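You operate a simulated robot arm through the tools that you are given. There is no shell and no other tool.

You are at the controls of a simulated two-armed robot. One attempt, no reset.

Task
Press the orange bush into the bearing block with the screw press.
Fine: down to its flange, which stays on top; block on to the blue rubber pad; leave the press knob turned up and the tray out.

It is judged by the outcome, as a careful person would: the job done as asked, and still so three seconds after it is handed in. It fails if anything else is knocked over, pushed out of place, dropped, spilled or broken.

Robot
Two 7-joint arms with two-finger parallel grippers on one trunk that stands fixed in place. Base frame: the origin is at the foot of the trunk, x ahead of it, y to its left, z up; the work surface is at about z = 0.74. Readings come in m, degrees, newtons and seconds.
The left shoulder is at [0.03, 0.119, 0.935], the right one opposite. With the tool pointing down near the work surface each hand reaches from about 0.28 to 0.68 m from the base axis, measured 20 degrees to its own side. Payload 3.43 kg a hand.
The TCP of each hand is the grasp point between the finger pads, 0.03 m short of the fingertips. In the tool frame z runs along the fingers and y along their closing line. The gripper opens to 0.094 m. The fingers are 0.028 m wide and 0.01 m thick; the gripper's body (0.05 by 0.096 m) begins 0.055 m behind the TCP.
Orientation is that of the tool frame in the base frame, as a unit quaternion [x, y, z, w]. With the fingers straight down and closing along the base's y, the tool's x points along the base's -x, its y along +y and its z along -z.

Tools
- The arms move only by the tool step_arm. It takes "left_plan", "right_plan" or both (then of equal length, played together; a hand with none holds still); each is one flat list of numbers, 7 for each row, row after row: the shift along the tool's x, y, z in mm, then the turn, a rotation vector about the tool's x, y, z in degrees, then the gripper command, from -1 (shut) to 1 (fully open), values between in proportion. In form: [tx, ty, tz, ax, ay, az, jaw, tx, ty, tz, ax, ay, az, jaw, ...]. A call has 1 to 20 rows; each row shifts and turns the commanded pose from where the row before left it, along the tool's axes as they then stand. Rows are played at 5 a second. More than 0.05 m and 8.6 degrees between two rows, or a gripper value outside its range, and nothing of the call is played. Where a pose cannot be reached the arm comes as near as it can. A force on the tool above 50 N (or 10 N above the force at the start of the call, whichever is more), or a blocked arm, ends the call early, and 0.2 s more pass. The fingers move at their own pace (about 0.072 m/s each) and stop on an object; they squeeze with about 33 N. The grip force told is the motor's: it shows also when the fingers shut on nothing. Time passes only in rows, and 0.2 s behind the last, so rows that do not move let the fingers close. It gives the time, the measured TCP pose, the force on the tool (base axes), the opening and the grip force at its end, in the units of the frame above (readings bear some noise), with the torque about the TCP (base axes, N m) and any sound that the robot's microphone picked up.
- Cameras (640 x 400 px; columns grow to the right, rows downward): "scene" is now at [0.0495, -0.0054, 1.643]; the picture's right is [-0.09, -1.00, 0.00], its down [-0.73, 0.07, -0.68] and it looks along [0.68, -0.06, -0.73] (base axes); focal length 371 px, centre (320, 200). "left" rides on the left gripper at [0.076, -0.014, -0.102] in its tool frame; the picture's right is [0.18, 0.98, 0.00], its down [-0.75, 0.14, -0.64] and it looks along [-0.63, 0.12, 0.77] (tool axes); focal length 243 px, centre (320, 200). "right" rides on the right gripper at [0.076, 0.014, -0.102] in its tool frame; the picture's right is [-0.18, 0.98, 0.00], its down [-0.75, -0.14, -0.64] and it looks along [-0.63, -0.12, 0.77] (tool axes); focal length 243 px, centre (320, 200). There is no depth. A picture from a camera that has moved, and an enlarged one, comes with that camera's place and axes in the base frame and with its lens.
- camera(camera): a new picture of that camera. The clock stands still meanwhile.
- slide_trunk(by): moves the trunk up (or, below 0, down) by that many m; the arms and the scene camera ride with it, the base frame stays. It gives what a move gives, with no picture.
- aim_head(pan, tilt): turns the head with the scene camera to pan (to the left, within 143 degrees either way) and tilt (down, from -29 to 69), counted from straight ahead of the robot. It gives what a move gives.
- inspect(camera, box): a new picture of the part [left, top, right, bottom] of that camera's present view, enlarged. The clock stands still meanwhile.
- sign_off(): hands the job in; it is judged then, once.

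Nothing tells you positions but the pictures and the camera data. Unless the task says otherwise, let go and move clear before handing in.

The tools are called after "Emit:" by a JSON object that holds its "method" and its "body". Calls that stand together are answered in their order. step_arm: Moves the arms, as the interface text tells. Its arguments: {"type":"object","properties":{"left_plan":{"type":"array","items":{"type":"number"}},"right_plan":{"type":"array","items":{"type":"number"}}},"required":[]} The other tools are called the same way: slide_trunk (by) moves the trunk up or down; aim_head (pan, tilt) turns the head that bears the scene camera; camera (camera) takes a picture; inspect (camera, box) takes an enlarged picture of a part of a camera's view; sign_off () hands the job in.

At the start:

```text
time_s: 0.0
left_tcp_pos: [0.4264, 0.052, 1.2705]
left_orientation: [0.0, 1.0, 0.0, 0.0]
left_ft_force: [-0.2, 0.4, 0.0]
left_moment: [-0.02, 0.02, 0.03]
left_opening: 0.094
left_grasp_force: 0.1
right_tcp_pos: [0.4494, -0.3417, 1.1944]
right_orientation: [0.0, 1.0, 0.0, 0.0]
right_ft_force: [0.7, -0.2, 0.4]
right_moment: [0.04, -0.01, 0.01]
right_opening: 0.094
right_grasp_force: 0.1
trunk travel left (down, up): [-0.2, 0.21]
head pan, tilt (commanded): [-5.4, 46.9]
```

scene: 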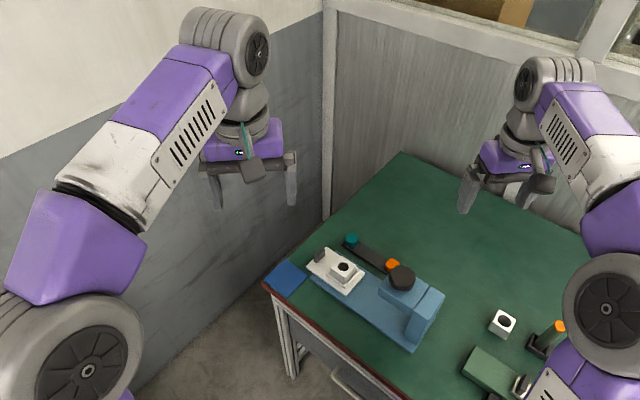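
right: 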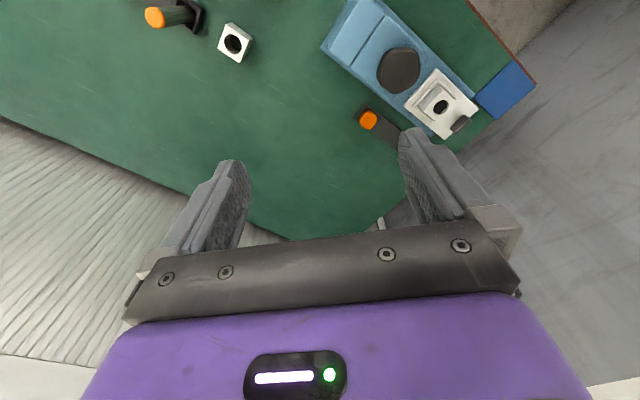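
left: 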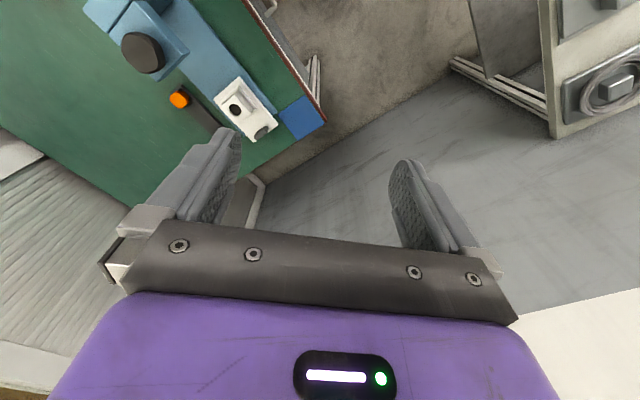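

I see a blue screw press with a dark knob, a white tray with a dark hole, a blue pad at the table's edge, orange parts and a white block. I'll enlarge the views before moving.

Emit:
{"method": "inspect", "body": {"camera": "scene", "box": [250, 220, 460, 360]}}

Emit:
{"method": "inspect", "body": {"camera": "scene", "box": [440, 280, 620, 400]}}

Emit:
{"method": "inspect", "body": {"camera": "right", "box": [300, 0, 560, 160]}}

Emit:
{"method": "inspect", "body": {"camera": "left", "box": [80, 0, 340, 160]}}

```text
2.86 times, centred on (355, 290) of scene
camera zoom: at [0.0495, -0.0054, 1.643], right [-0.09, -1.0, 0.0], down [-0.73, 0.07, -0.68], along [0.68, -0.06, -0.73], focal length 1060 px, centre (220, -57)
```

zoom: 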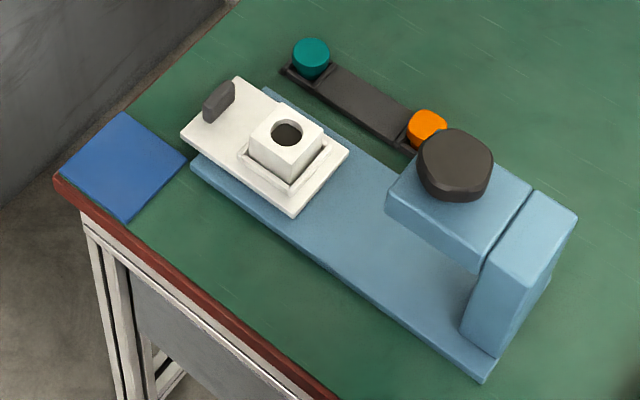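

```text
3.33 times, centred on (530, 340) of scene
camera zoom: at [0.0495, -0.0054, 1.643], right [-0.09, -1.0, 0.0], down [-0.73, 0.07, -0.68], along [0.68, -0.06, -0.73], focal length 1236 px, centre (-380, -267)
```

zoom: 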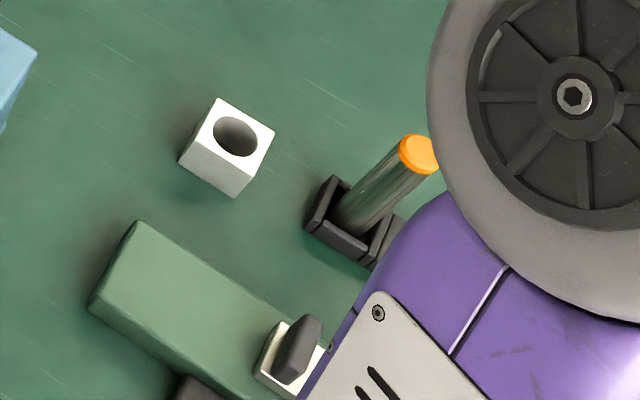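

```text
2.46 times, centred on (430, 80) of right
camera zoom: at [0.3739, -0.3276, 1.2962], right [0.18, 0.98, 0.0], down [0.75, -0.14, 0.64], along [0.63, -0.12, -0.77], focal length 597 px, centre (49, 495)
```

zoom: 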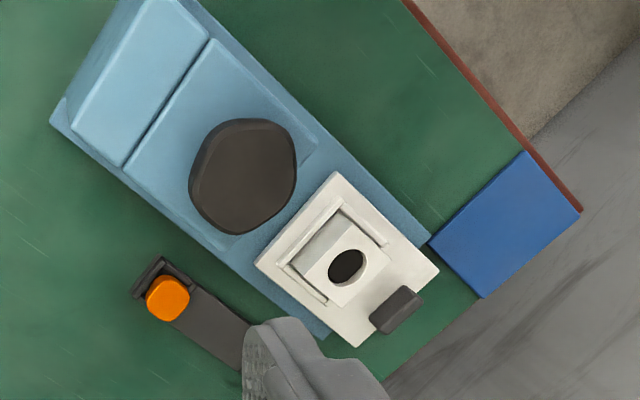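

```text
2.46 times, centred on (210, 80) of left
camera zoom: at [0.3505, 0.0382, 1.3727], right [-0.18, 0.98, 0.0], down [0.75, 0.14, 0.64], along [0.63, 0.12, -0.77], focal length 597 px, centre (591, 495)
```

zoom: 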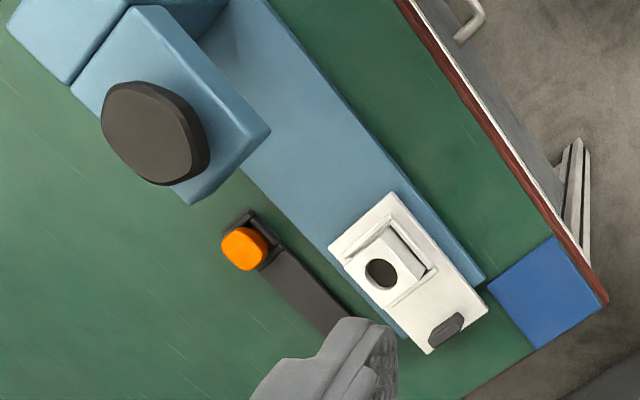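

The press runs diagonally, its tray is pulled out near the blue pad, and the block sits in the tray. An orange bush seems to sit in a dark rack behind the press at about (0.59, -0.25). I'll move the right hand over it for a closer look.

Emit:
{"method": "step_arm", "body": {"right_plan": [-20, 15, 32, 0, 0, 0, 1, -20, 15, 32, 0, 0, 0, 1, -20, 15, 32, 0, 0, 0, 1, -20, 15, 32, 0, 0, 0, 1, -20, 15, 32, 0, 0, 0, 1, -20, 15, 32, 0, 0, 0, 1]}}

Emit:
{"method": "camera", "body": {"camera": "right"}}

Emit:
{"method": "camera", "body": {"camera": "scene"}}

```text
time_s: 1.4
left_tcp_pos: [0.4266, 0.0528, 1.27]
left_orientation: [0.0, 1.0, 0.001, -0.001]
left_ft_force: [-0.2, -0.2, -1.3]
left_moment: [0.01, 0.02, 0.0]
left_opening: 0.0942
left_grasp_force: 0.0
right_tcp_pos: [0.5733, -0.2501, 1.0027]
right_orientation: [0.0, 1.0, 0.0, 0.0]
right_ft_force: [0.3, -0.2, 1.0]
right_moment: [-0.01, 0.0, 0.01]
right_opening: 0.0943
right_grasp_force: 0.1
trunk travel left (down, up): [-0.2, 0.21]
head pan, tilt (commanded): [-5.4, 46.9]
```

```text
taken
camera right: at [0.4963, -0.2365, 1.1045], right [0.18, 0.98, 0.0], down [0.75, -0.14, 0.64], along [0.63, -0.12, -0.77], focal length 243 px, centre (320, 200)
```

right: 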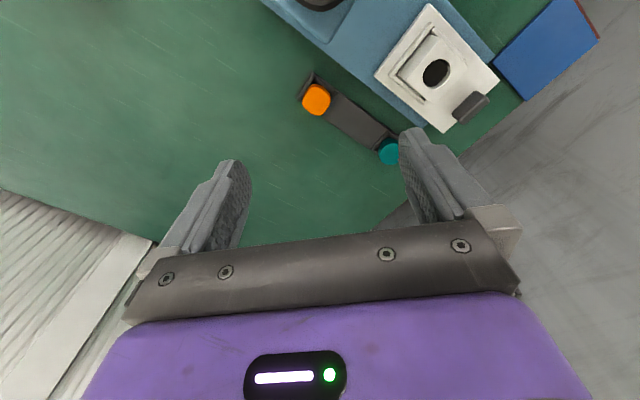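

```text
taken
camera scene: at [0.0505, -0.0052, 1.643], right [-0.09, -1.0, 0.0], down [-0.73, 0.07, -0.68], along [0.68, -0.06, -0.73], focal length 371 px, centre (320, 200)
```

scene: 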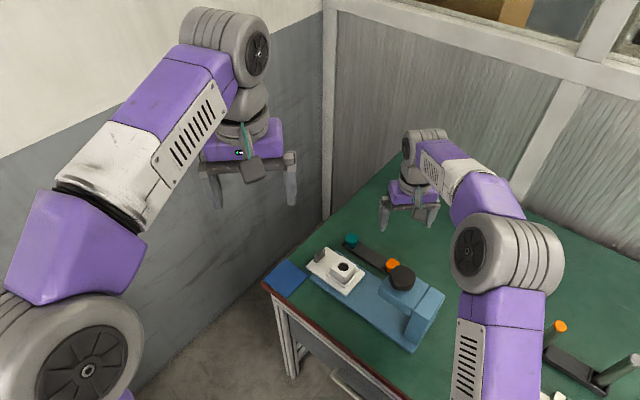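

I'll turn the head right to examine the second station.

Emit:
{"method": "aim_head", "body": {"pan": -35, "tilt": 52}}

Emit:
{"method": "camera", "body": {"camera": "scene"}}

Emit:
{"method": "inspect", "body": {"camera": "right", "box": [280, 0, 440, 180]}}

```text
time_s: 2.3
left_tcp_pos: [0.4266, 0.0533, 1.2701]
left_orientation: [0.0, 1.0, 0.0, 0.0]
left_ft_force: [1.6, 0.3, 0.7]
left_moment: [-0.02, 0.01, -0.01]
left_opening: 0.0941
left_grasp_force: 0.1
right_tcp_pos: [0.5718, -0.2513, 1.0037]
right_orientation: [0.0, 1.0, 0.0, 0.0]
right_ft_force: [0.0, -0.4, 0.6]
right_moment: [-0.02, -0.02, -0.01]
right_opening: 0.0941
right_grasp_force: 0.1
trunk travel left (down, up): [-0.2, 0.21]
head pan, tilt (commanded): [-35.0, 52.0]
```

```text
taken
camera scene: at [0.0316, -0.0409, 1.6361], right [-0.57, -0.82, 0.0], down [-0.65, 0.45, -0.62], along [0.5, -0.35, -0.79], focal length 371 px, centre (320, 200)
```

scene: 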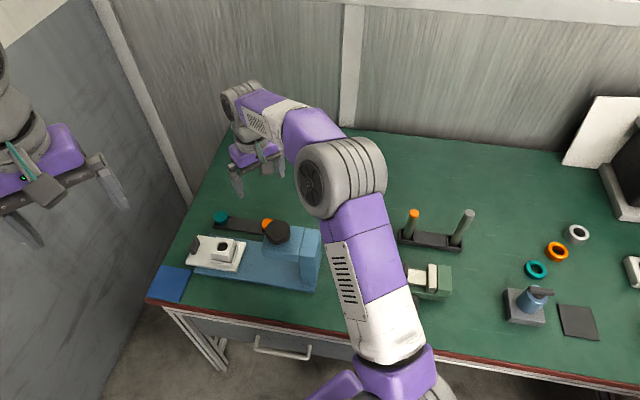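

```text
2.22 times, centred on (360, 90) of right
camera zoom: at [0.4952, -0.2368, 1.1053], right [0.18, 0.98, 0.0], down [0.75, -0.14, 0.64], along [0.63, -0.12, -0.77], focal length 539 px, centre (231, 444)
```

zoom: 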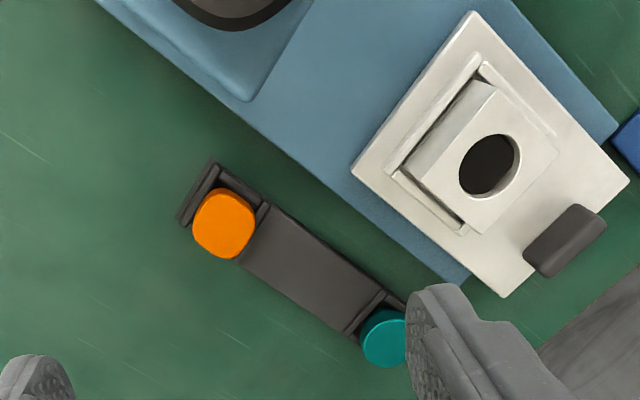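

The bench holds other stations I should leave alone. The orange bush for the press is in the rack behind it, and I want a closer side view of the bush and the block.

Emit:
{"method": "aim_head", "body": {"pan": -16, "tilt": 50}}

Emit:
{"method": "inspect", "body": {"camera": "scene", "box": [230, 190, 330, 253]}}

Emit:
{"method": "camera", "body": {"camera": "scene"}}

```text
time_s: 3.2
left_tcp_pos: [0.4263, 0.0522, 1.27]
left_orientation: [0.0, 1.0, 0.0, -0.001]
left_ft_force: [0.5, -0.9, -1.3]
left_moment: [0.0, 0.01, 0.0]
left_opening: 0.094
left_grasp_force: 0.0
right_tcp_pos: [0.5724, -0.2522, 1.0029]
right_orientation: [0.0, 1.0, 0.0, -0.001]
right_ft_force: [0.5, -0.6, 0.3]
right_moment: [0.02, 0.0, -0.02]
right_opening: 0.0938
right_grasp_force: 0.0
trunk travel left (down, up): [-0.2, 0.21]
head pan, tilt (commanded): [-16.0, 50.0]
```

```text
6.35 times, centred on (280, 222) of scene
camera zoom: at [0.0441, -0.0192, 1.6387], right [-0.28, -0.96, 0.0], down [-0.74, 0.21, -0.64], along [0.62, -0.18, -0.77], focal length 2355 px, centre (574, 64)
```

zoom: 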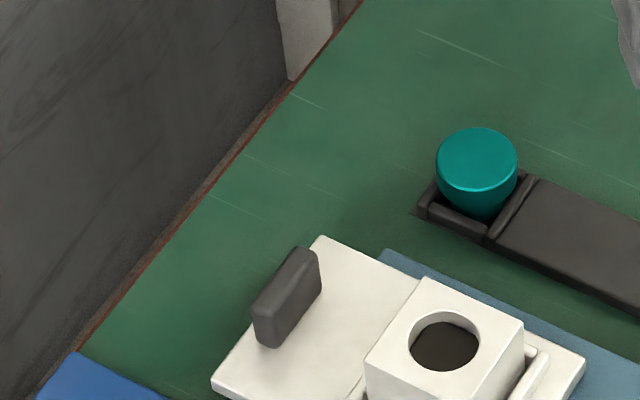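

```text
taken
camera scene: at [0.0441, -0.0192, 1.6387], right [-0.28, -0.96, 0.0], down [-0.74, 0.21, -0.64], along [0.62, -0.18, -0.77], focal length 371 px, centre (320, 200)
```

scene: 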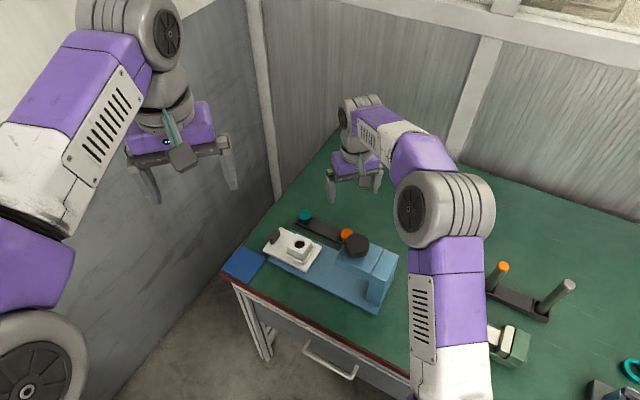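

Emit:
{"method": "inspect", "body": {"camera": "scene", "box": [290, 205, 390, 268]}}

Emit:
{"method": "inspect", "body": {"camera": "scene", "box": [250, 220, 350, 283]}}

```text
6.35 times, centred on (340, 236) of scene
camera zoom: at [0.0441, -0.0192, 1.6387], right [-0.28, -0.96, 0.0], down [-0.74, 0.21, -0.64], along [0.62, -0.18, -0.77], focal length 2355 px, centre (193, -32)
```

zoom: 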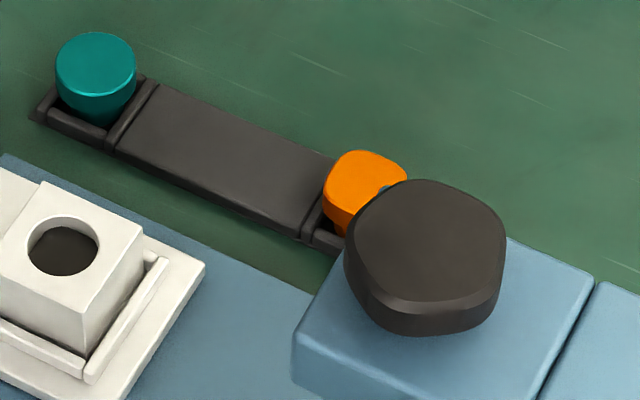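

```text
6.35 times, centred on (300, 252) of scene
camera zoom: at [0.0441, -0.0192, 1.6387], right [-0.28, -0.96, 0.0], down [-0.74, 0.21, -0.64], along [0.62, -0.18, -0.77], focal length 2355 px, centre (447, -127)
```

zoom: 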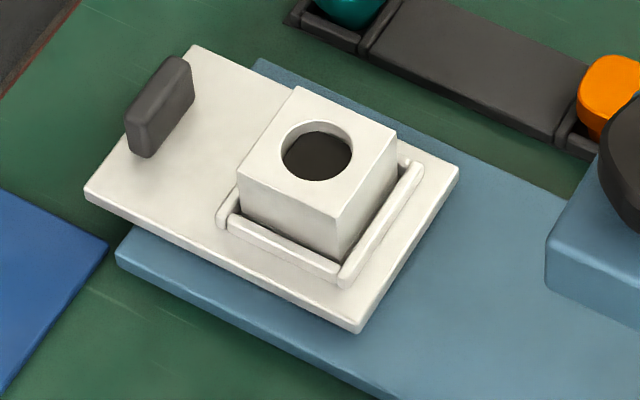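

Emit:
{"method": "step_arm", "body": {"right_plan": [0, 0, 35, 0, 0, 0, 1, 0, 0, 35, 0, 0, 0, 1, 0, 0, 33, 0, 0, 0, 1, 0, 0, 0, 0, 0, 0, 1]}}

Emit:
{"method": "inspect", "body": {"camera": "right", "box": [220, 60, 420, 185]}}

Emit:
{"method": "camera", "body": {"camera": "right"}}

```text
time_s: 4.2
left_tcp_pos: [0.4253, 0.0526, 1.27]
left_orientation: [0.001, 1.0, 0.0, 0.001]
left_ft_force: [-0.7, 0.5, 0.1]
left_moment: [0.05, -0.04, 0.02]
left_opening: 0.0943
left_grasp_force: 0.0
right_tcp_pos: [0.5701, -0.2535, 0.9001]
right_orientation: [0.0, 1.0, 0.0, -0.001]
right_ft_force: [-0.3, 0.3, 0.0]
right_moment: [-0.02, 0.02, -0.01]
right_opening: 0.0939
right_grasp_force: 0.1
trunk travel left (down, up): [-0.2, 0.21]
head pan, tilt (commanded): [-16.0, 50.0]
```

```text
3.20 times, centred on (320, 122) of right
camera zoom: at [0.4939, -0.2386, 1.0021], right [0.18, 0.98, 0.0], down [0.75, -0.14, 0.64], along [0.63, -0.12, -0.77], focal length 776 px, centre (320, 448)
```

zoom: 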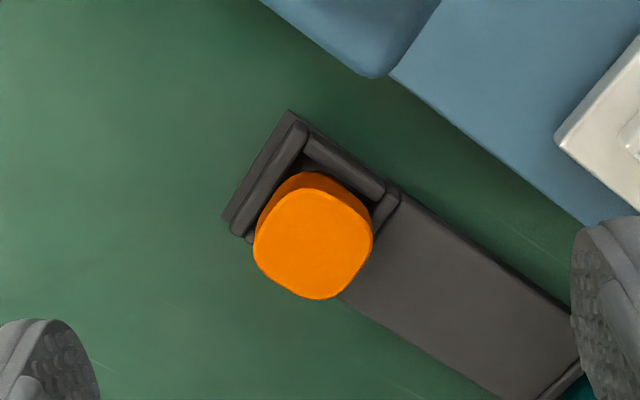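

```text
taken
camera right: at [0.4939, -0.2386, 1.0021], right [0.18, 0.98, 0.0], down [0.75, -0.14, 0.64], along [0.63, -0.12, -0.77], focal length 243 px, centre (320, 200)
```

right: 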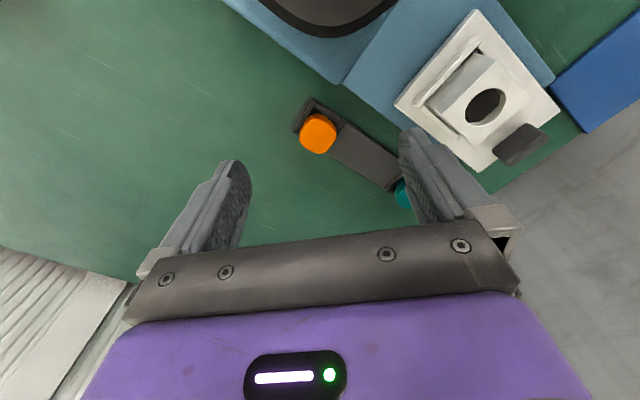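

The orange bush's flange has rounded flats, its top is near z 0.78, and it's centred at about (0.597, -0.260). I'll zoom further to get the flat directions.

Emit:
{"method": "inspect", "body": {"camera": "right", "box": [280, 95, 360, 145]}}

Emit:
{"method": "inspect", "body": {"camera": "right", "box": [390, 10, 570, 123]}}

```text
8.00 times, centred on (320, 120) of right
camera zoom: at [0.4939, -0.2386, 1.0021], right [0.18, 0.98, 0.0], down [0.75, -0.14, 0.64], along [0.63, -0.12, -0.77], focal length 1941 px, centre (320, 840)
```

zoom: 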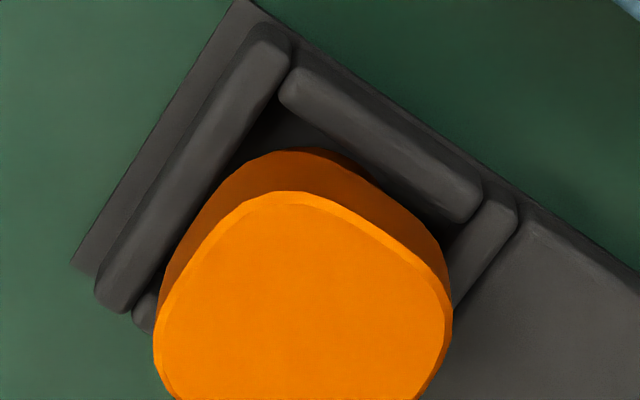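

```text
3.54 times, centred on (480, 66) of right
camera zoom: at [0.4939, -0.2386, 1.0021], right [0.18, 0.98, 0.0], down [0.75, -0.14, 0.64], along [0.63, -0.12, -0.77], focal length 859 px, centre (-246, 673)
```

zoom: 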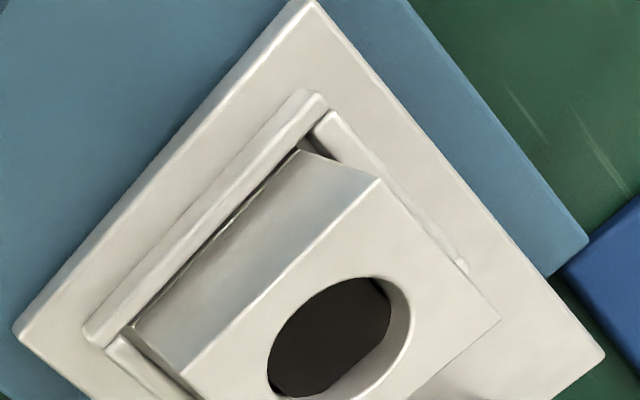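

The flange flats and the block are square to the press axis, 45° to the base. I'll lift clear, line the fingers up to close across the rack, and go over the bush with the opening part-closed.

Emit:
{"method": "step_arm", "body": {"right_plan": [-13, -3, -30, 0, 0, 0, 0.3, -13, -3, -30, 0, 0, 0, 0.3, 0, 0, 0, 0, 0, -7.5, 0.3, 0, 0, 0, 0, 0, -7.5, 0.3, 0, 0, 0, 0, 0, -7.5, 0.3, 0, 0, 0, 0, 0, -7.5, 0.3, 0, 0, 0, 0, 0, -7.5, 0.3, 0, 0, 0, 0, 0, -7.5, 0.3, 0, 0, 0, 0, 0, 0, 0.3]}}

Emit:
{"method": "camera", "body": {"camera": "right"}}

Emit:
{"method": "camera", "body": {"camera": "scene"}}

```text
time_s: 6.2
left_tcp_pos: [0.4268, 0.0527, 1.2707]
left_orientation: [0.001, 1.0, 0.0, 0.001]
left_ft_force: [0.2, 0.2, 0.2]
left_moment: [0.0, -0.03, 0.02]
left_opening: 0.094
left_grasp_force: 0.1
right_tcp_pos: [0.5975, -0.2564, 0.9579]
right_orientation: [-0.384, 0.923, 0.0, -0.001]
right_ft_force: [-0.5, 0.1, -0.4]
right_moment: [-0.01, 0.02, 0.01]
right_opening: 0.0609
right_grasp_force: 0.0
trunk travel left (down, up): [-0.2, 0.21]
head pan, tilt (commanded): [-16.0, 50.0]
```

```text
taken
camera right: at [0.5323, -0.3012, 1.0618], right [-0.57, 0.82, 0.0], down [0.63, 0.43, 0.64], along [0.53, 0.36, -0.77], focal length 243 px, centre (320, 200)
```

right: 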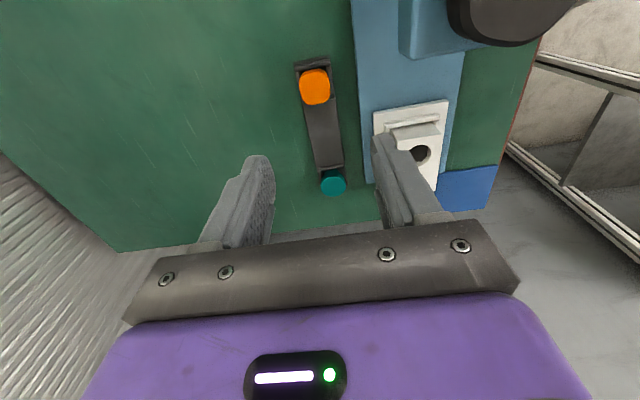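

```text
taken
camera scene: at [0.0441, -0.0191, 1.6387], right [-0.28, -0.96, 0.0], down [-0.74, 0.21, -0.64], along [0.62, -0.18, -0.77], focal length 371 px, centre (320, 200)
```

scene: 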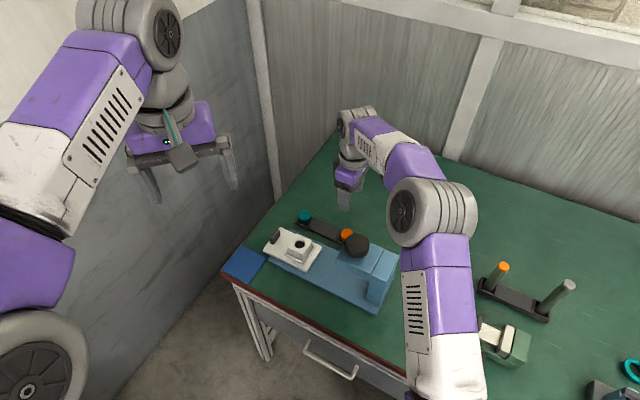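

Emit:
{"method": "inspect", "body": {"camera": "right", "box": [260, 45, 370, 114]}}

Emit:
{"method": "inspect", "body": {"camera": "right", "box": [360, 80, 500, 168]}}

```text
5.80 times, centred on (315, 80) of right
camera zoom: at [0.5323, -0.3012, 1.0618], right [-0.57, 0.82, 0.0], down [0.63, 0.43, 0.64], along [0.53, 0.36, -0.77], focal length 1406 px, centre (349, 899)
```

zoom: 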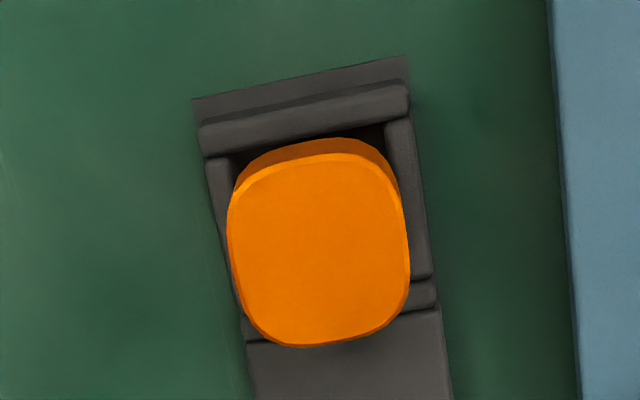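

```text
4.55 times, centred on (430, 124) of right
camera zoom: at [0.5323, -0.3012, 1.0618], right [-0.57, 0.82, 0.0], down [0.63, 0.43, 0.64], along [0.53, 0.36, -0.77], focal length 1103 px, centre (-180, 546)
```

zoom: 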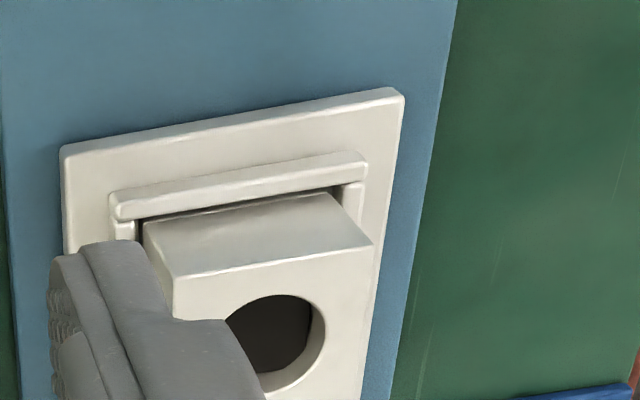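

Emit:
{"method": "step_arm", "body": {"right_plan": [1, -1.2, 42, 0, 0, 0, 0.3, 1, -1.2, 42, 0, 0, 0, 0.3, 1, -1.2, 42, 0, 0, 0, 0.3, 0, 0, 0, 0, 0, 0, 0.3, 0, 0, 0, 0, 0, 0, 0.3]}}

Emit:
{"method": "inspect", "body": {"camera": "right", "box": [200, 60, 440, 210]}}

```text
time_s: 7.4
left_tcp_pos: [0.4259, 0.0521, 1.2701]
left_orientation: [0.0, 1.0, 0.0, 0.0]
left_ft_force: [0.5, 0.2, 0.3]
left_moment: [0.0, 0.03, 0.01]
left_opening: 0.0942
left_grasp_force: 0.0
right_tcp_pos: [0.5954, -0.2646, 0.8324]
right_orientation: [-0.383, 0.924, 0.0, 0.0]
right_ft_force: [0.4, 0.3, 0.1]
right_moment: [-0.02, -0.02, -0.01]
right_opening: 0.0612
right_grasp_force: 0.1
trunk travel left (down, up): [-0.2, 0.21]
head pan, tilt (commanded): [-16.0, 50.0]
```

```text
2.67 times, centred on (320, 135) of right
camera zoom: at [0.5313, -0.3069, 0.9348], right [-0.57, 0.82, 0.0], down [0.63, 0.43, 0.64], along [0.53, 0.36, -0.77], focal length 647 px, centre (320, 373)
```

zoom: 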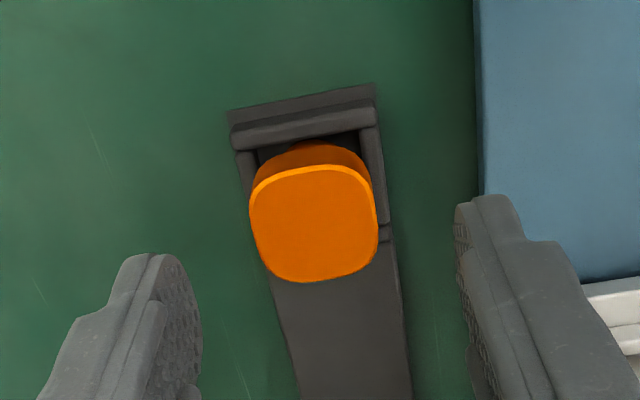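

Emit:
{"method": "step_arm", "body": {"right_plan": [-2, -1, 15, 0, 0, 0, 0.3, 0, 0, 14, 0, 0, 0, 0.3, 0, 0, 0, 0, 0, 0, 0.3, 0, 0, 0, 0, 0, 0, 0.3]}}

Emit:
{"method": "inspect", "body": {"camera": "right", "box": [200, 80, 440, 230]}}

Emit:
{"method": "inspect", "body": {"camera": "scene", "box": [290, 180, 410, 255]}}

```text
time_s: 8.4
left_tcp_pos: [0.4262, 0.0513, 1.2696]
left_orientation: [0.0, 1.0, 0.0, 0.0]
left_ft_force: [-0.4, 0.0, -0.2]
left_moment: [0.0, 0.01, 0.02]
left_opening: 0.0941
left_grasp_force: 0.0
right_tcp_pos: [0.5975, -0.2629, 0.8046]
right_orientation: [-0.383, 0.924, 0.0, 0.0]
right_ft_force: [-0.4, -0.5, 0.0]
right_moment: [0.0, 0.01, -0.01]
right_opening: 0.0615
right_grasp_force: 0.0
trunk travel left (down, up): [-0.2, 0.21]
head pan, tilt (commanded): [-16.0, 50.0]
```

```text
2.67 times, centred on (320, 155) of right
camera zoom: at [0.5331, -0.3065, 0.9064], right [-0.57, 0.82, 0.0], down [0.63, 0.43, 0.64], along [0.53, 0.36, -0.77], focal length 647 px, centre (320, 320)
```

zoom: 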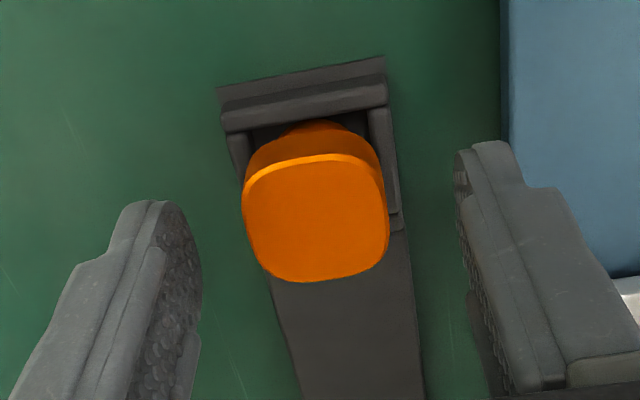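

```text
5.33 times, centred on (350, 218) of scene
camera zoom: at [0.0441, -0.0191, 1.6387], right [-0.28, -0.96, 0.0], down [-0.74, 0.21, -0.64], along [0.62, -0.18, -0.77], focal length 1978 px, centre (160, 107)
```

zoom: 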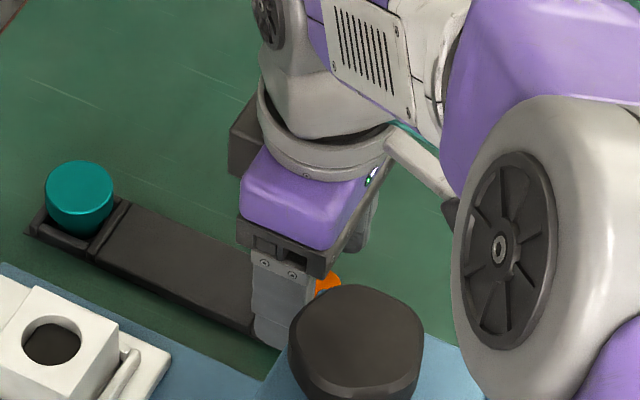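

I take the flange top at about z 0.78, with the fingers straddling it. I'll lower about 9 mm and close on the flange, watching the opening.

Emit:
{"method": "step_arm", "body": {"right_plan": [0, -1, 5, 0, 0, 0, 0.3, 0, 0, 4, 0, 0, 0, 0.3, 0, 0, 0, 0, 0, 0, 0.3]}}

Emit:
{"method": "inspect", "body": {"camera": "right", "box": [200, 80, 440, 230]}}

```text
time_s: 9.2
left_tcp_pos: [0.4264, 0.051, 1.2715]
left_orientation: [0.0, 1.0, 0.0, 0.0]
left_ft_force: [0.2, -0.2, -0.6]
left_moment: [0.03, 0.0, 0.01]
left_opening: 0.0938
left_grasp_force: 0.2
right_tcp_pos: [0.5986, -0.2624, 0.7943]
right_orientation: [-0.383, 0.924, 0.0, 0.0]
right_ft_force: [-0.2, -0.2, 0.6]
right_moment: [0.01, -0.02, 0.01]
right_opening: 0.0613
right_grasp_force: 0.0
trunk travel left (down, up): [-0.2, 0.21]
head pan, tilt (commanded): [-16.0, 50.0]
```

```text
2.67 times, centred on (320, 155) of right
camera zoom: at [0.5347, -0.3062, 0.8972], right [-0.57, 0.82, 0.0], down [0.63, 0.43, 0.64], along [0.53, 0.36, -0.77], focal length 647 px, centre (320, 320)
```

zoom: 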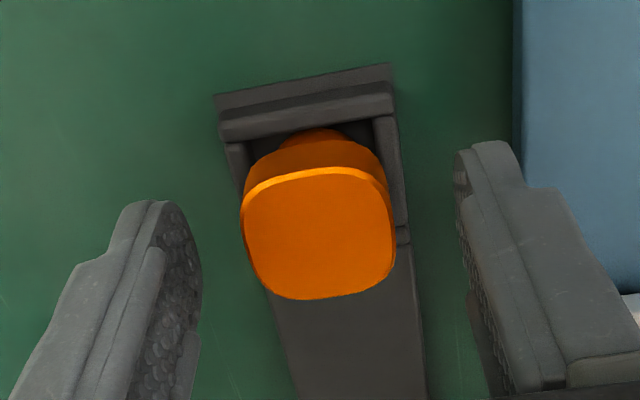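

Emit:
{"method": "step_arm", "body": {"right_plan": [0, 0, 0, 0, 0, 0, 0, 0, 0, 0, 0, 0, 0, -0.5, 0, 0, 0, 0, 0, 0, -1, 0, 0, 0, 0, 0, 0, -1, 0, 0, 0, 0, 0, 0, -1]}}

Emit:
{"method": "inspect", "body": {"camera": "right", "box": [200, 80, 440, 230]}}

```text
time_s: 10.4
left_tcp_pos: [0.427, 0.0519, 1.2698]
left_orientation: [-0.001, 1.0, 0.0, -0.001]
left_ft_force: [1.5, -0.2, 0.0]
left_moment: [-0.01, -0.01, -0.02]
left_opening: 0.0939
left_grasp_force: 0.1
right_tcp_pos: [0.5989, -0.2625, 0.7954]
right_orientation: [-0.383, 0.924, 0.0, 0.0]
right_ft_force: [0.6, -0.8, 0.6]
right_moment: [-0.02, -0.01, -0.02]
right_opening: 0.0364
right_grasp_force: 32.7
trunk travel left (down, up): [-0.2, 0.21]
head pan, tilt (commanded): [-16.0, 50.0]
```

```text
2.67 times, centred on (320, 155) of right
camera zoom: at [0.5347, -0.3061, 0.8973], right [-0.57, 0.82, 0.0], down [0.63, 0.43, 0.64], along [0.53, 0.36, -0.77], focal length 647 px, centre (320, 320)
```

zoom: 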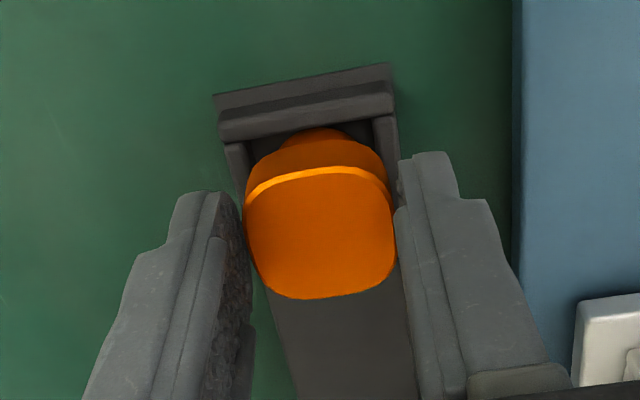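

Gripped at 36 mm, which matches the flange. Lifting straight up now.

Emit:
{"method": "step_arm", "body": {"right_plan": [0, 0, -5, 0, 0, 0, -1, 0, 0, -15, 0, 0, 0, -1, 0, 0, -35, 0, 0, 0, -1, 0, 0, -45, 0, 0, 0, -1, 0, 0, -45, 0, 0, 0, -1, 0, 0, 0, 0, 0, 0, -1]}}

Emit:
{"method": "inspect", "body": {"camera": "right", "box": [200, 80, 440, 230]}}

Emit:
{"method": "inspect", "body": {"camera": "scene", "box": [290, 140, 410, 215]}}

```text
time_s: 11.8
left_tcp_pos: [0.4258, 0.0517, 1.2701]
left_orientation: [0.0, 1.0, 0.0, 0.0]
left_ft_force: [0.3, -0.6, -0.7]
left_moment: [-0.01, 0.01, -0.04]
left_opening: 0.0941
left_grasp_force: 0.1
right_tcp_pos: [0.5998, -0.2622, 0.9394]
right_orientation: [-0.383, 0.924, 0.001, -0.001]
right_ft_force: [0.0, -0.7, -0.4]
right_moment: [0.0, 0.01, 0.0]
right_opening: 0.0362
right_grasp_force: 32.6
trunk travel left (down, up): [-0.2, 0.21]
head pan, tilt (commanded): [-16.0, 50.0]
```

```text
2.67 times, centred on (320, 155) of right
camera zoom: at [0.5355, -0.3056, 1.0416], right [-0.57, 0.82, 0.0], down [0.63, 0.43, 0.64], along [0.53, 0.36, -0.77], focal length 647 px, centre (320, 320)
```

zoom: 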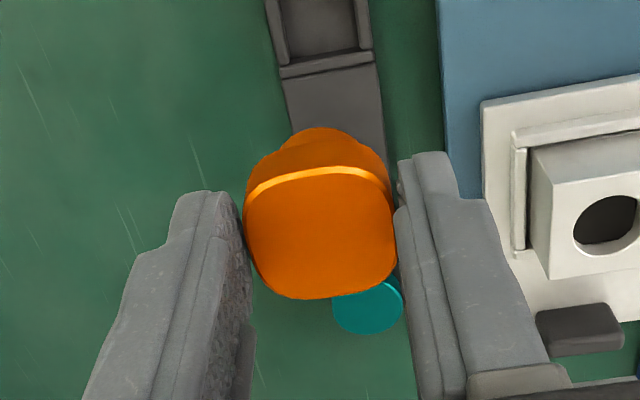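

```text
5.33 times, centred on (350, 178) of scene
camera zoom: at [0.0446, -0.0193, 1.6387], right [-0.28, -0.96, 0.0], down [-0.74, 0.21, -0.64], along [0.62, -0.18, -0.77], focal length 1978 px, centre (160, 320)
```

zoom: 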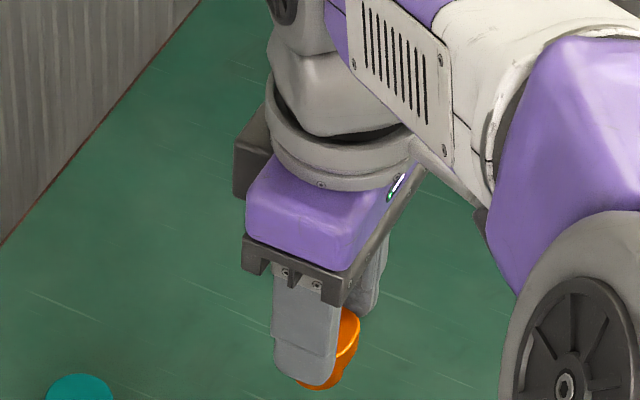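

Emit:
{"method": "inspect", "body": {"camera": "left", "box": [80, 70, 240, 170]}}

Emit:
{"method": "inspect", "body": {"camera": "scene", "box": [330, 180, 370, 215]}}

```text
4.00 times, centred on (160, 120) of left
camera zoom: at [0.3509, 0.0381, 1.3726], right [-0.18, 0.98, 0.0], down [0.75, 0.14, 0.64], along [0.63, 0.12, -0.77], focal length 970 px, centre (960, 520)
```

zoom: 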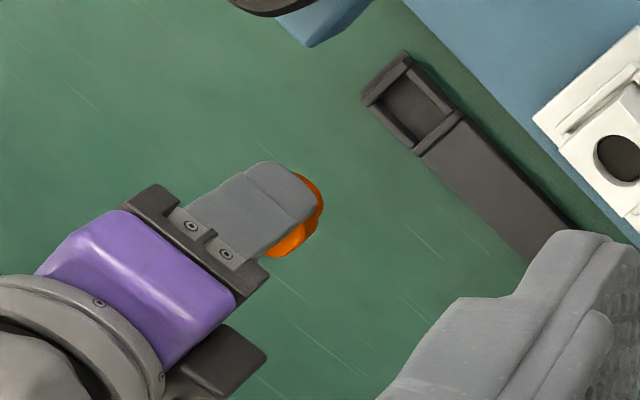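

```text
11.43 times, centred on (350, 198) of scene
camera zoom: at [0.0446, -0.0193, 1.6387], right [-0.28, -0.96, 0.0], down [-0.74, 0.21, -0.64], along [0.62, -0.18, -0.77], focal length 4240 px, centre (-23, 229)
```

zoom: 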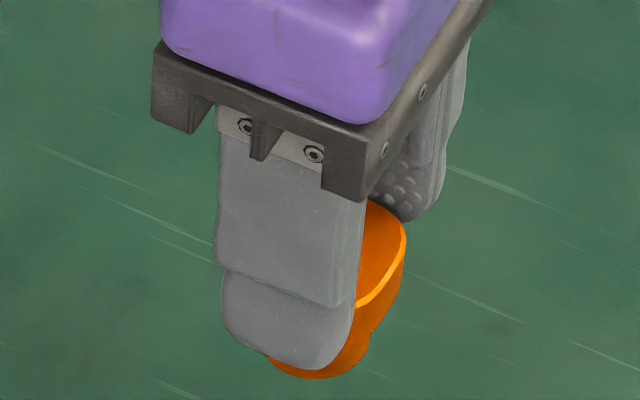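

Holding the bush well, with its body below the fingertips. Moving over the block's bore at about (0.586, -0.118).

Emit:
{"method": "step_arm", "body": {"right_plan": [-23, 28, 0, 0, 0, 0, -1, -23, 28, 0, 0, 0, 0, -1, -23, 28, 0, 0, 0, 0, -1, -23, 28, 0, 0, 0, 0, -1, 0, 0, 0, 0, 0, 0, -1, 0, 0, 25, 0, 0, 0, -1, 0, 0, 25, 0, 0, 0, -1, 0, 0, 0, 0, 0, 0, -1, 0, 0, 0, 0, 0, 0, -1]}}

Emit:
{"method": "camera", "body": {"camera": "right"}}

Emit:
{"method": "inspect", "body": {"camera": "scene", "box": [260, 190, 360, 253]}}

Emit:
{"method": "camera", "body": {"camera": "left"}}

```text
time_s: 13.8
left_tcp_pos: [0.4263, 0.0515, 1.2702]
left_orientation: [0.0, 1.0, 0.0, 0.0]
left_ft_force: [-0.7, -0.3, 0.0]
left_moment: [0.02, 0.02, 0.0]
left_opening: 0.094
left_grasp_force: 0.2
right_tcp_pos: [0.5848, -0.119, 0.8897]
right_orientation: [-0.383, 0.924, 0.0, 0.0]
right_ft_force: [-0.7, 0.0, 0.3]
right_moment: [0.01, 0.01, 0.01]
right_opening: 0.0364
right_grasp_force: 32.8
trunk travel left (down, up): [-0.2, 0.21]
head pan, tilt (commanded): [-16.0, 50.0]
```

```text
taken
camera right: at [0.5205, -0.1615, 0.9915], right [-0.57, 0.82, 0.0], down [0.63, 0.43, 0.64], along [0.53, 0.36, -0.77], focal length 243 px, centre (320, 200)
```

right: 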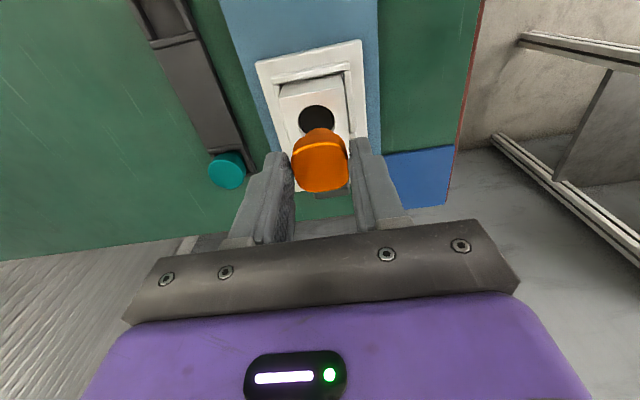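

```text
6.35 times, centred on (310, 222) of scene
camera zoom: at [0.0443, -0.0192, 1.6387], right [-0.28, -0.96, 0.0], down [-0.74, 0.21, -0.64], along [0.62, -0.18, -0.77], focal length 2355 px, centre (384, 64)
```

zoom: 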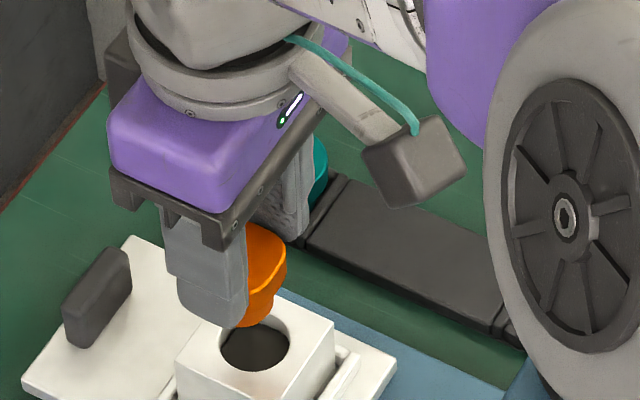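

```text
taken
camera left: at [0.3506, 0.0382, 1.3727], right [-0.18, 0.98, 0.0], down [0.75, 0.14, 0.64], along [0.63, 0.12, -0.77], focal length 243 px, centre (320, 200)
```

left: 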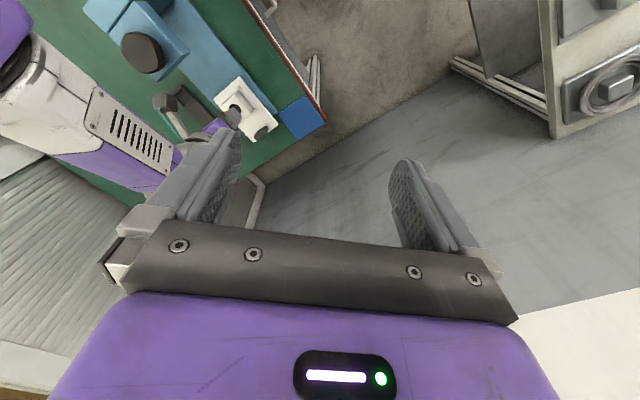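

Emit:
{"method": "inspect", "body": {"camera": "right", "box": [240, 80, 400, 180]}}

Emit:
{"method": "inspect", "body": {"camera": "scene", "box": [285, 215, 325, 255]}}

```text
4.00 times, centred on (320, 130) of right
camera zoom: at [0.5205, -0.1615, 0.9915], right [-0.57, 0.82, 0.0], down [0.63, 0.43, 0.64], along [0.53, 0.36, -0.77], focal length 970 px, centre (320, 480)
```

zoom: 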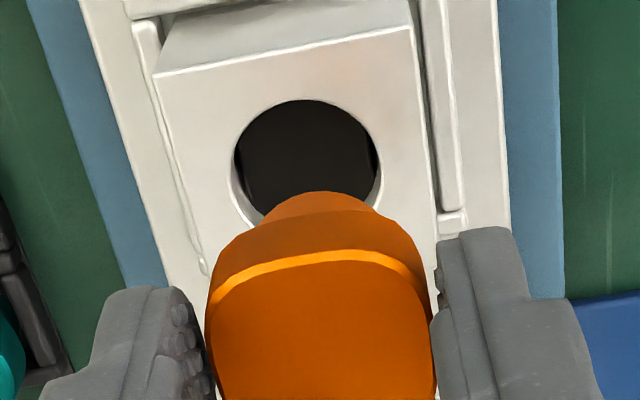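

```text
10.00 times, centred on (305, 235) of scene
camera zoom: at [0.0443, -0.0192, 1.6387], right [-0.28, -0.96, 0.0], down [-0.74, 0.21, -0.64], along [0.62, -0.18, -0.77], focal length 3710 px, centre (470, -150)
```

zoom: 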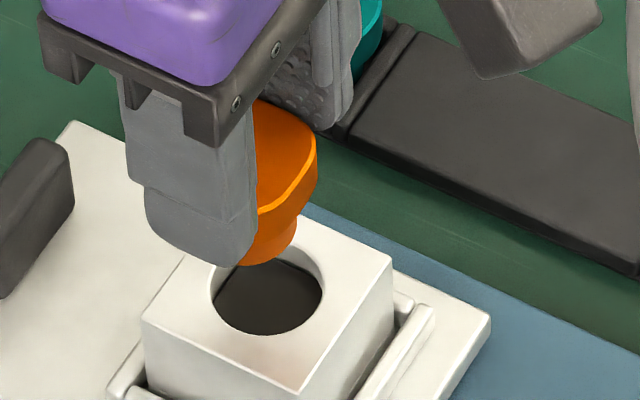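

The image shows the bush gripped near the fingertips and about 6 mm off the finger centre along the press axis. I'll correct for that and lower to just above the bore to check alignment.

Emit:
{"method": "step_arm", "body": {"right_plan": [3, -1, 6, 0, 0, 0, -1, 3, -1, 8, 0, 0, 0, -1, 0, 0, 6, 0, 0, 0, -1, 0, 0, 0, 0, 0, 0, -1, 0, 0, 0, 0, 0, 0, -1]}}

Emit:
{"method": "inspect", "body": {"camera": "right", "box": [240, 90, 400, 190]}}

Emit:
{"method": "inspect", "body": {"camera": "scene", "box": [280, 220, 328, 250]}}

Emit:
{"method": "inspect", "body": {"camera": "left", "box": [190, 60, 310, 135]}}

```text
time_s: 15.0
left_tcp_pos: [0.4265, 0.0523, 1.2701]
left_orientation: [0.0, 1.0, 0.0, -0.001]
left_ft_force: [-0.6, 0.5, 0.1]
left_moment: [-0.03, -0.01, -0.04]
left_opening: 0.0941
left_grasp_force: 0.1
right_tcp_pos: [0.5837, -0.1248, 0.8695]
right_orientation: [-0.383, 0.924, -0.001, 0.0]
right_ft_force: [-0.7, -0.5, -0.1]
right_moment: [0.02, 0.01, 0.03]
right_opening: 0.0364
right_grasp_force: 33.0
trunk travel left (down, up): [-0.2, 0.21]
head pan, tilt (commanded): [-16.0, 50.0]
```

```text
4.00 times, centred on (320, 140) of right
camera zoom: at [0.519, -0.1673, 0.9718], right [-0.57, 0.82, 0.0], down [0.63, 0.43, 0.64], along [0.53, 0.36, -0.77], focal length 970 px, centre (320, 440)
```

zoom: 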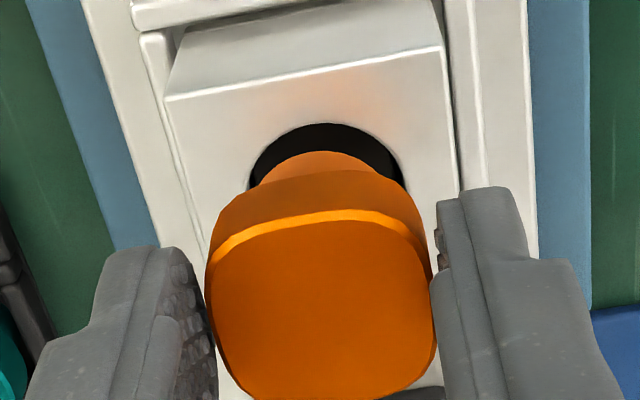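

```text
13.33 times, centred on (304, 235) of scene
camera zoom: at [0.0442, -0.0191, 1.6387], right [-0.28, -0.96, 0.0], down [-0.74, 0.21, -0.64], along [0.62, -0.18, -0.77], focal length 4946 px, centre (533, -267)
```

zoom: 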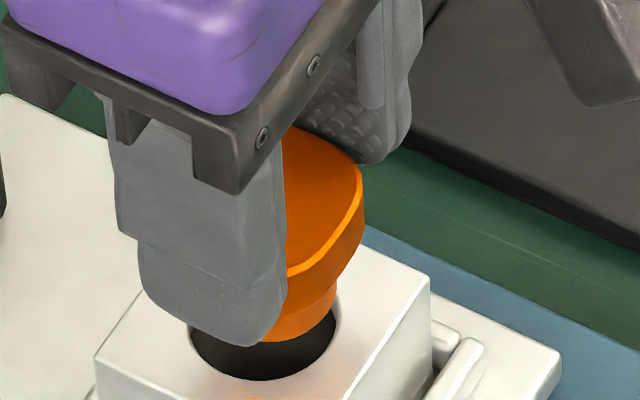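

```text
5.33 times, centred on (250, 98) of left
camera zoom: at [0.3505, 0.0382, 1.3727], right [-0.18, 0.98, 0.0], down [0.75, 0.14, 0.64], along [0.63, 0.12, -0.77], focal length 1294 px, centre (693, 747)
```

zoom: 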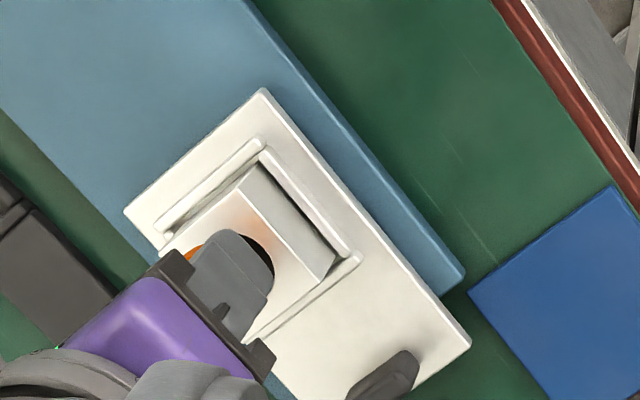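

In both views the bush body sits over the bore to within about a millimetre, roughly 11 mm above it. Lowering slowly.

Emit:
{"method": "step_arm", "body": {"right_plan": [0, 0, 3, 0, 0, 0, -1, 0, 0, 3, 0, 0, 0, -1, 0, 0, 2, 0, 0, 0, -1, 0, 0, 0, 0, 0, 0, -1, 0, 0, 0, 0, 0, 0, -1]}}

Emit:
{"method": "inspect", "body": {"camera": "right", "box": [240, 90, 400, 190]}}

Emit:
{"method": "inspect", "body": {"camera": "scene", "box": [280, 220, 328, 250]}}

```text
time_s: 16.2
left_tcp_pos: [0.4266, 0.0516, 1.2706]
left_orientation: [0.0, 1.0, 0.001, 0.0]
left_ft_force: [0.1, -0.2, -0.9]
left_moment: [0.02, 0.01, 0.02]
left_opening: 0.0941
left_grasp_force: 0.0
right_tcp_pos: [0.5829, -0.1233, 0.862]
right_orientation: [-0.383, 0.924, 0.0, 0.0]
right_ft_force: [0.8, -0.4, 0.8]
right_moment: [0.02, -0.02, -0.02]
right_opening: 0.0363
right_grasp_force: 33.1
trunk travel left (down, up): [-0.2, 0.21]
head pan, tilt (commanded): [-16.0, 50.0]
```

```text
4.00 times, centred on (320, 140) of right
camera zoom: at [0.5188, -0.1675, 0.9641], right [-0.57, 0.82, 0.0], down [0.63, 0.43, 0.64], along [0.53, 0.36, -0.77], focal length 970 px, centre (320, 440)
```

zoom: 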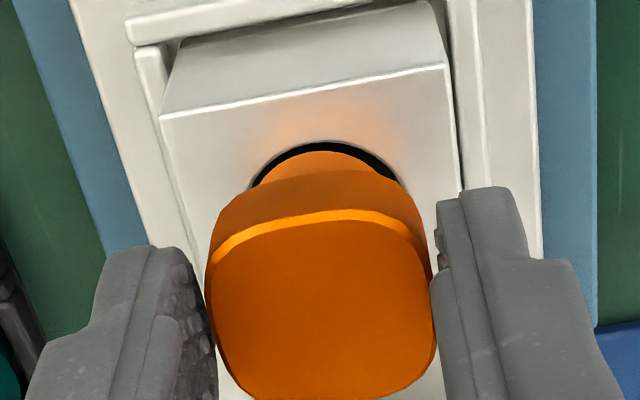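

```text
13.33 times, centred on (304, 235) of scene
camera zoom: at [0.0442, -0.0191, 1.6387], right [-0.28, -0.96, 0.0], down [-0.74, 0.21, -0.64], along [0.62, -0.18, -0.77], focal length 4946 px, centre (533, -267)
```

zoom: 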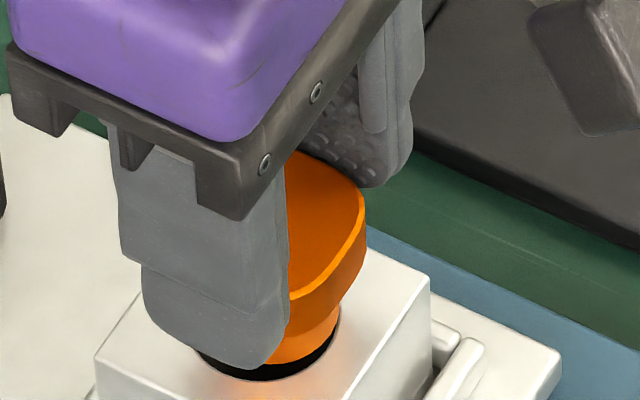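

Emit:
{"method": "step_arm", "body": {"right_plan": [0, 0.3, 1.5, 0, 0, 0, -1, 0, 0, 1.5, 0, 0, 0, -1, 0, 0, 1, 0, 0, 0, -1, 0, 0, 0, 0, 0, 0, -1, 0, 0, 0, 0, 0, 0, -1]}}

Emit:
{"method": "inspect", "body": {"camera": "right", "box": [260, 100, 380, 175]}}

Emit:
{"method": "inspect", "body": {"camera": "scene", "box": [280, 225, 328, 255]}}

```text
time_s: 17.4
left_tcp_pos: [0.4254, 0.0525, 1.2704]
left_orientation: [0.0, 1.0, 0.0, 0.0]
left_ft_force: [0.8, 0.0, -0.2]
left_moment: [-0.02, 0.0, -0.02]
left_opening: 0.0938
left_grasp_force: 0.0
right_tcp_pos: [0.5817, -0.1239, 0.858]
right_orientation: [-0.383, 0.924, 0.0, 0.001]
right_ft_force: [-0.9, -0.8, 8.6]
right_moment: [-0.17, 0.07, -0.04]
right_opening: 0.0363
right_grasp_force: 33.3
trunk travel left (down, up): [-0.2, 0.21]
head pan, tilt (commanded): [-16.0, 50.0]
```

```text
5.33 times, centred on (320, 138) of right
camera zoom: at [0.5181, -0.1672, 0.9611], right [-0.57, 0.82, 0.0], down [0.63, 0.43, 0.64], along [0.53, 0.36, -0.77], focal length 1294 px, centre (320, 533)
```

zoom: 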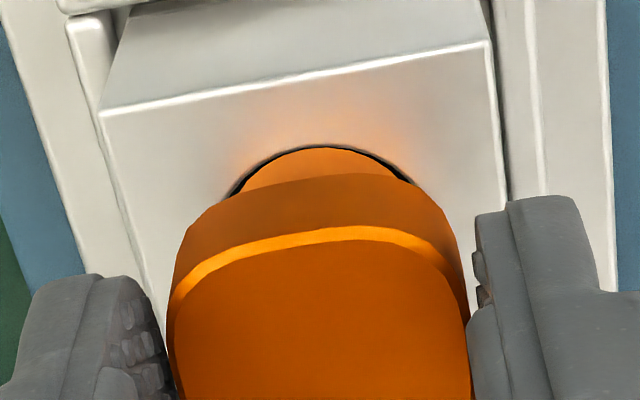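

```text
13.33 times, centred on (304, 240) of scene
camera zoom: at [0.0431, -0.019, 1.6388], right [-0.28, -0.96, 0.0], down [-0.74, 0.21, -0.64], along [0.62, -0.18, -0.77], focal length 4946 px, centre (533, -333)
```

zoom: 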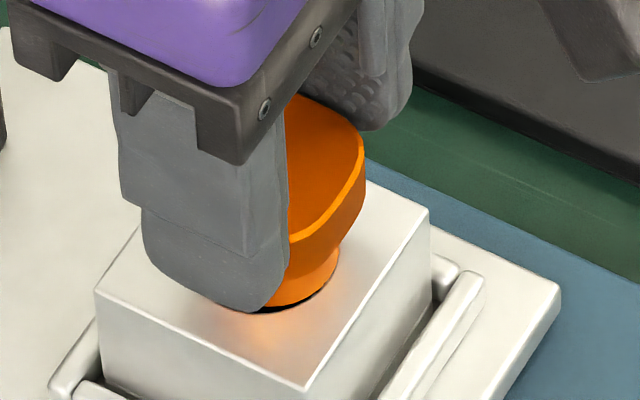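

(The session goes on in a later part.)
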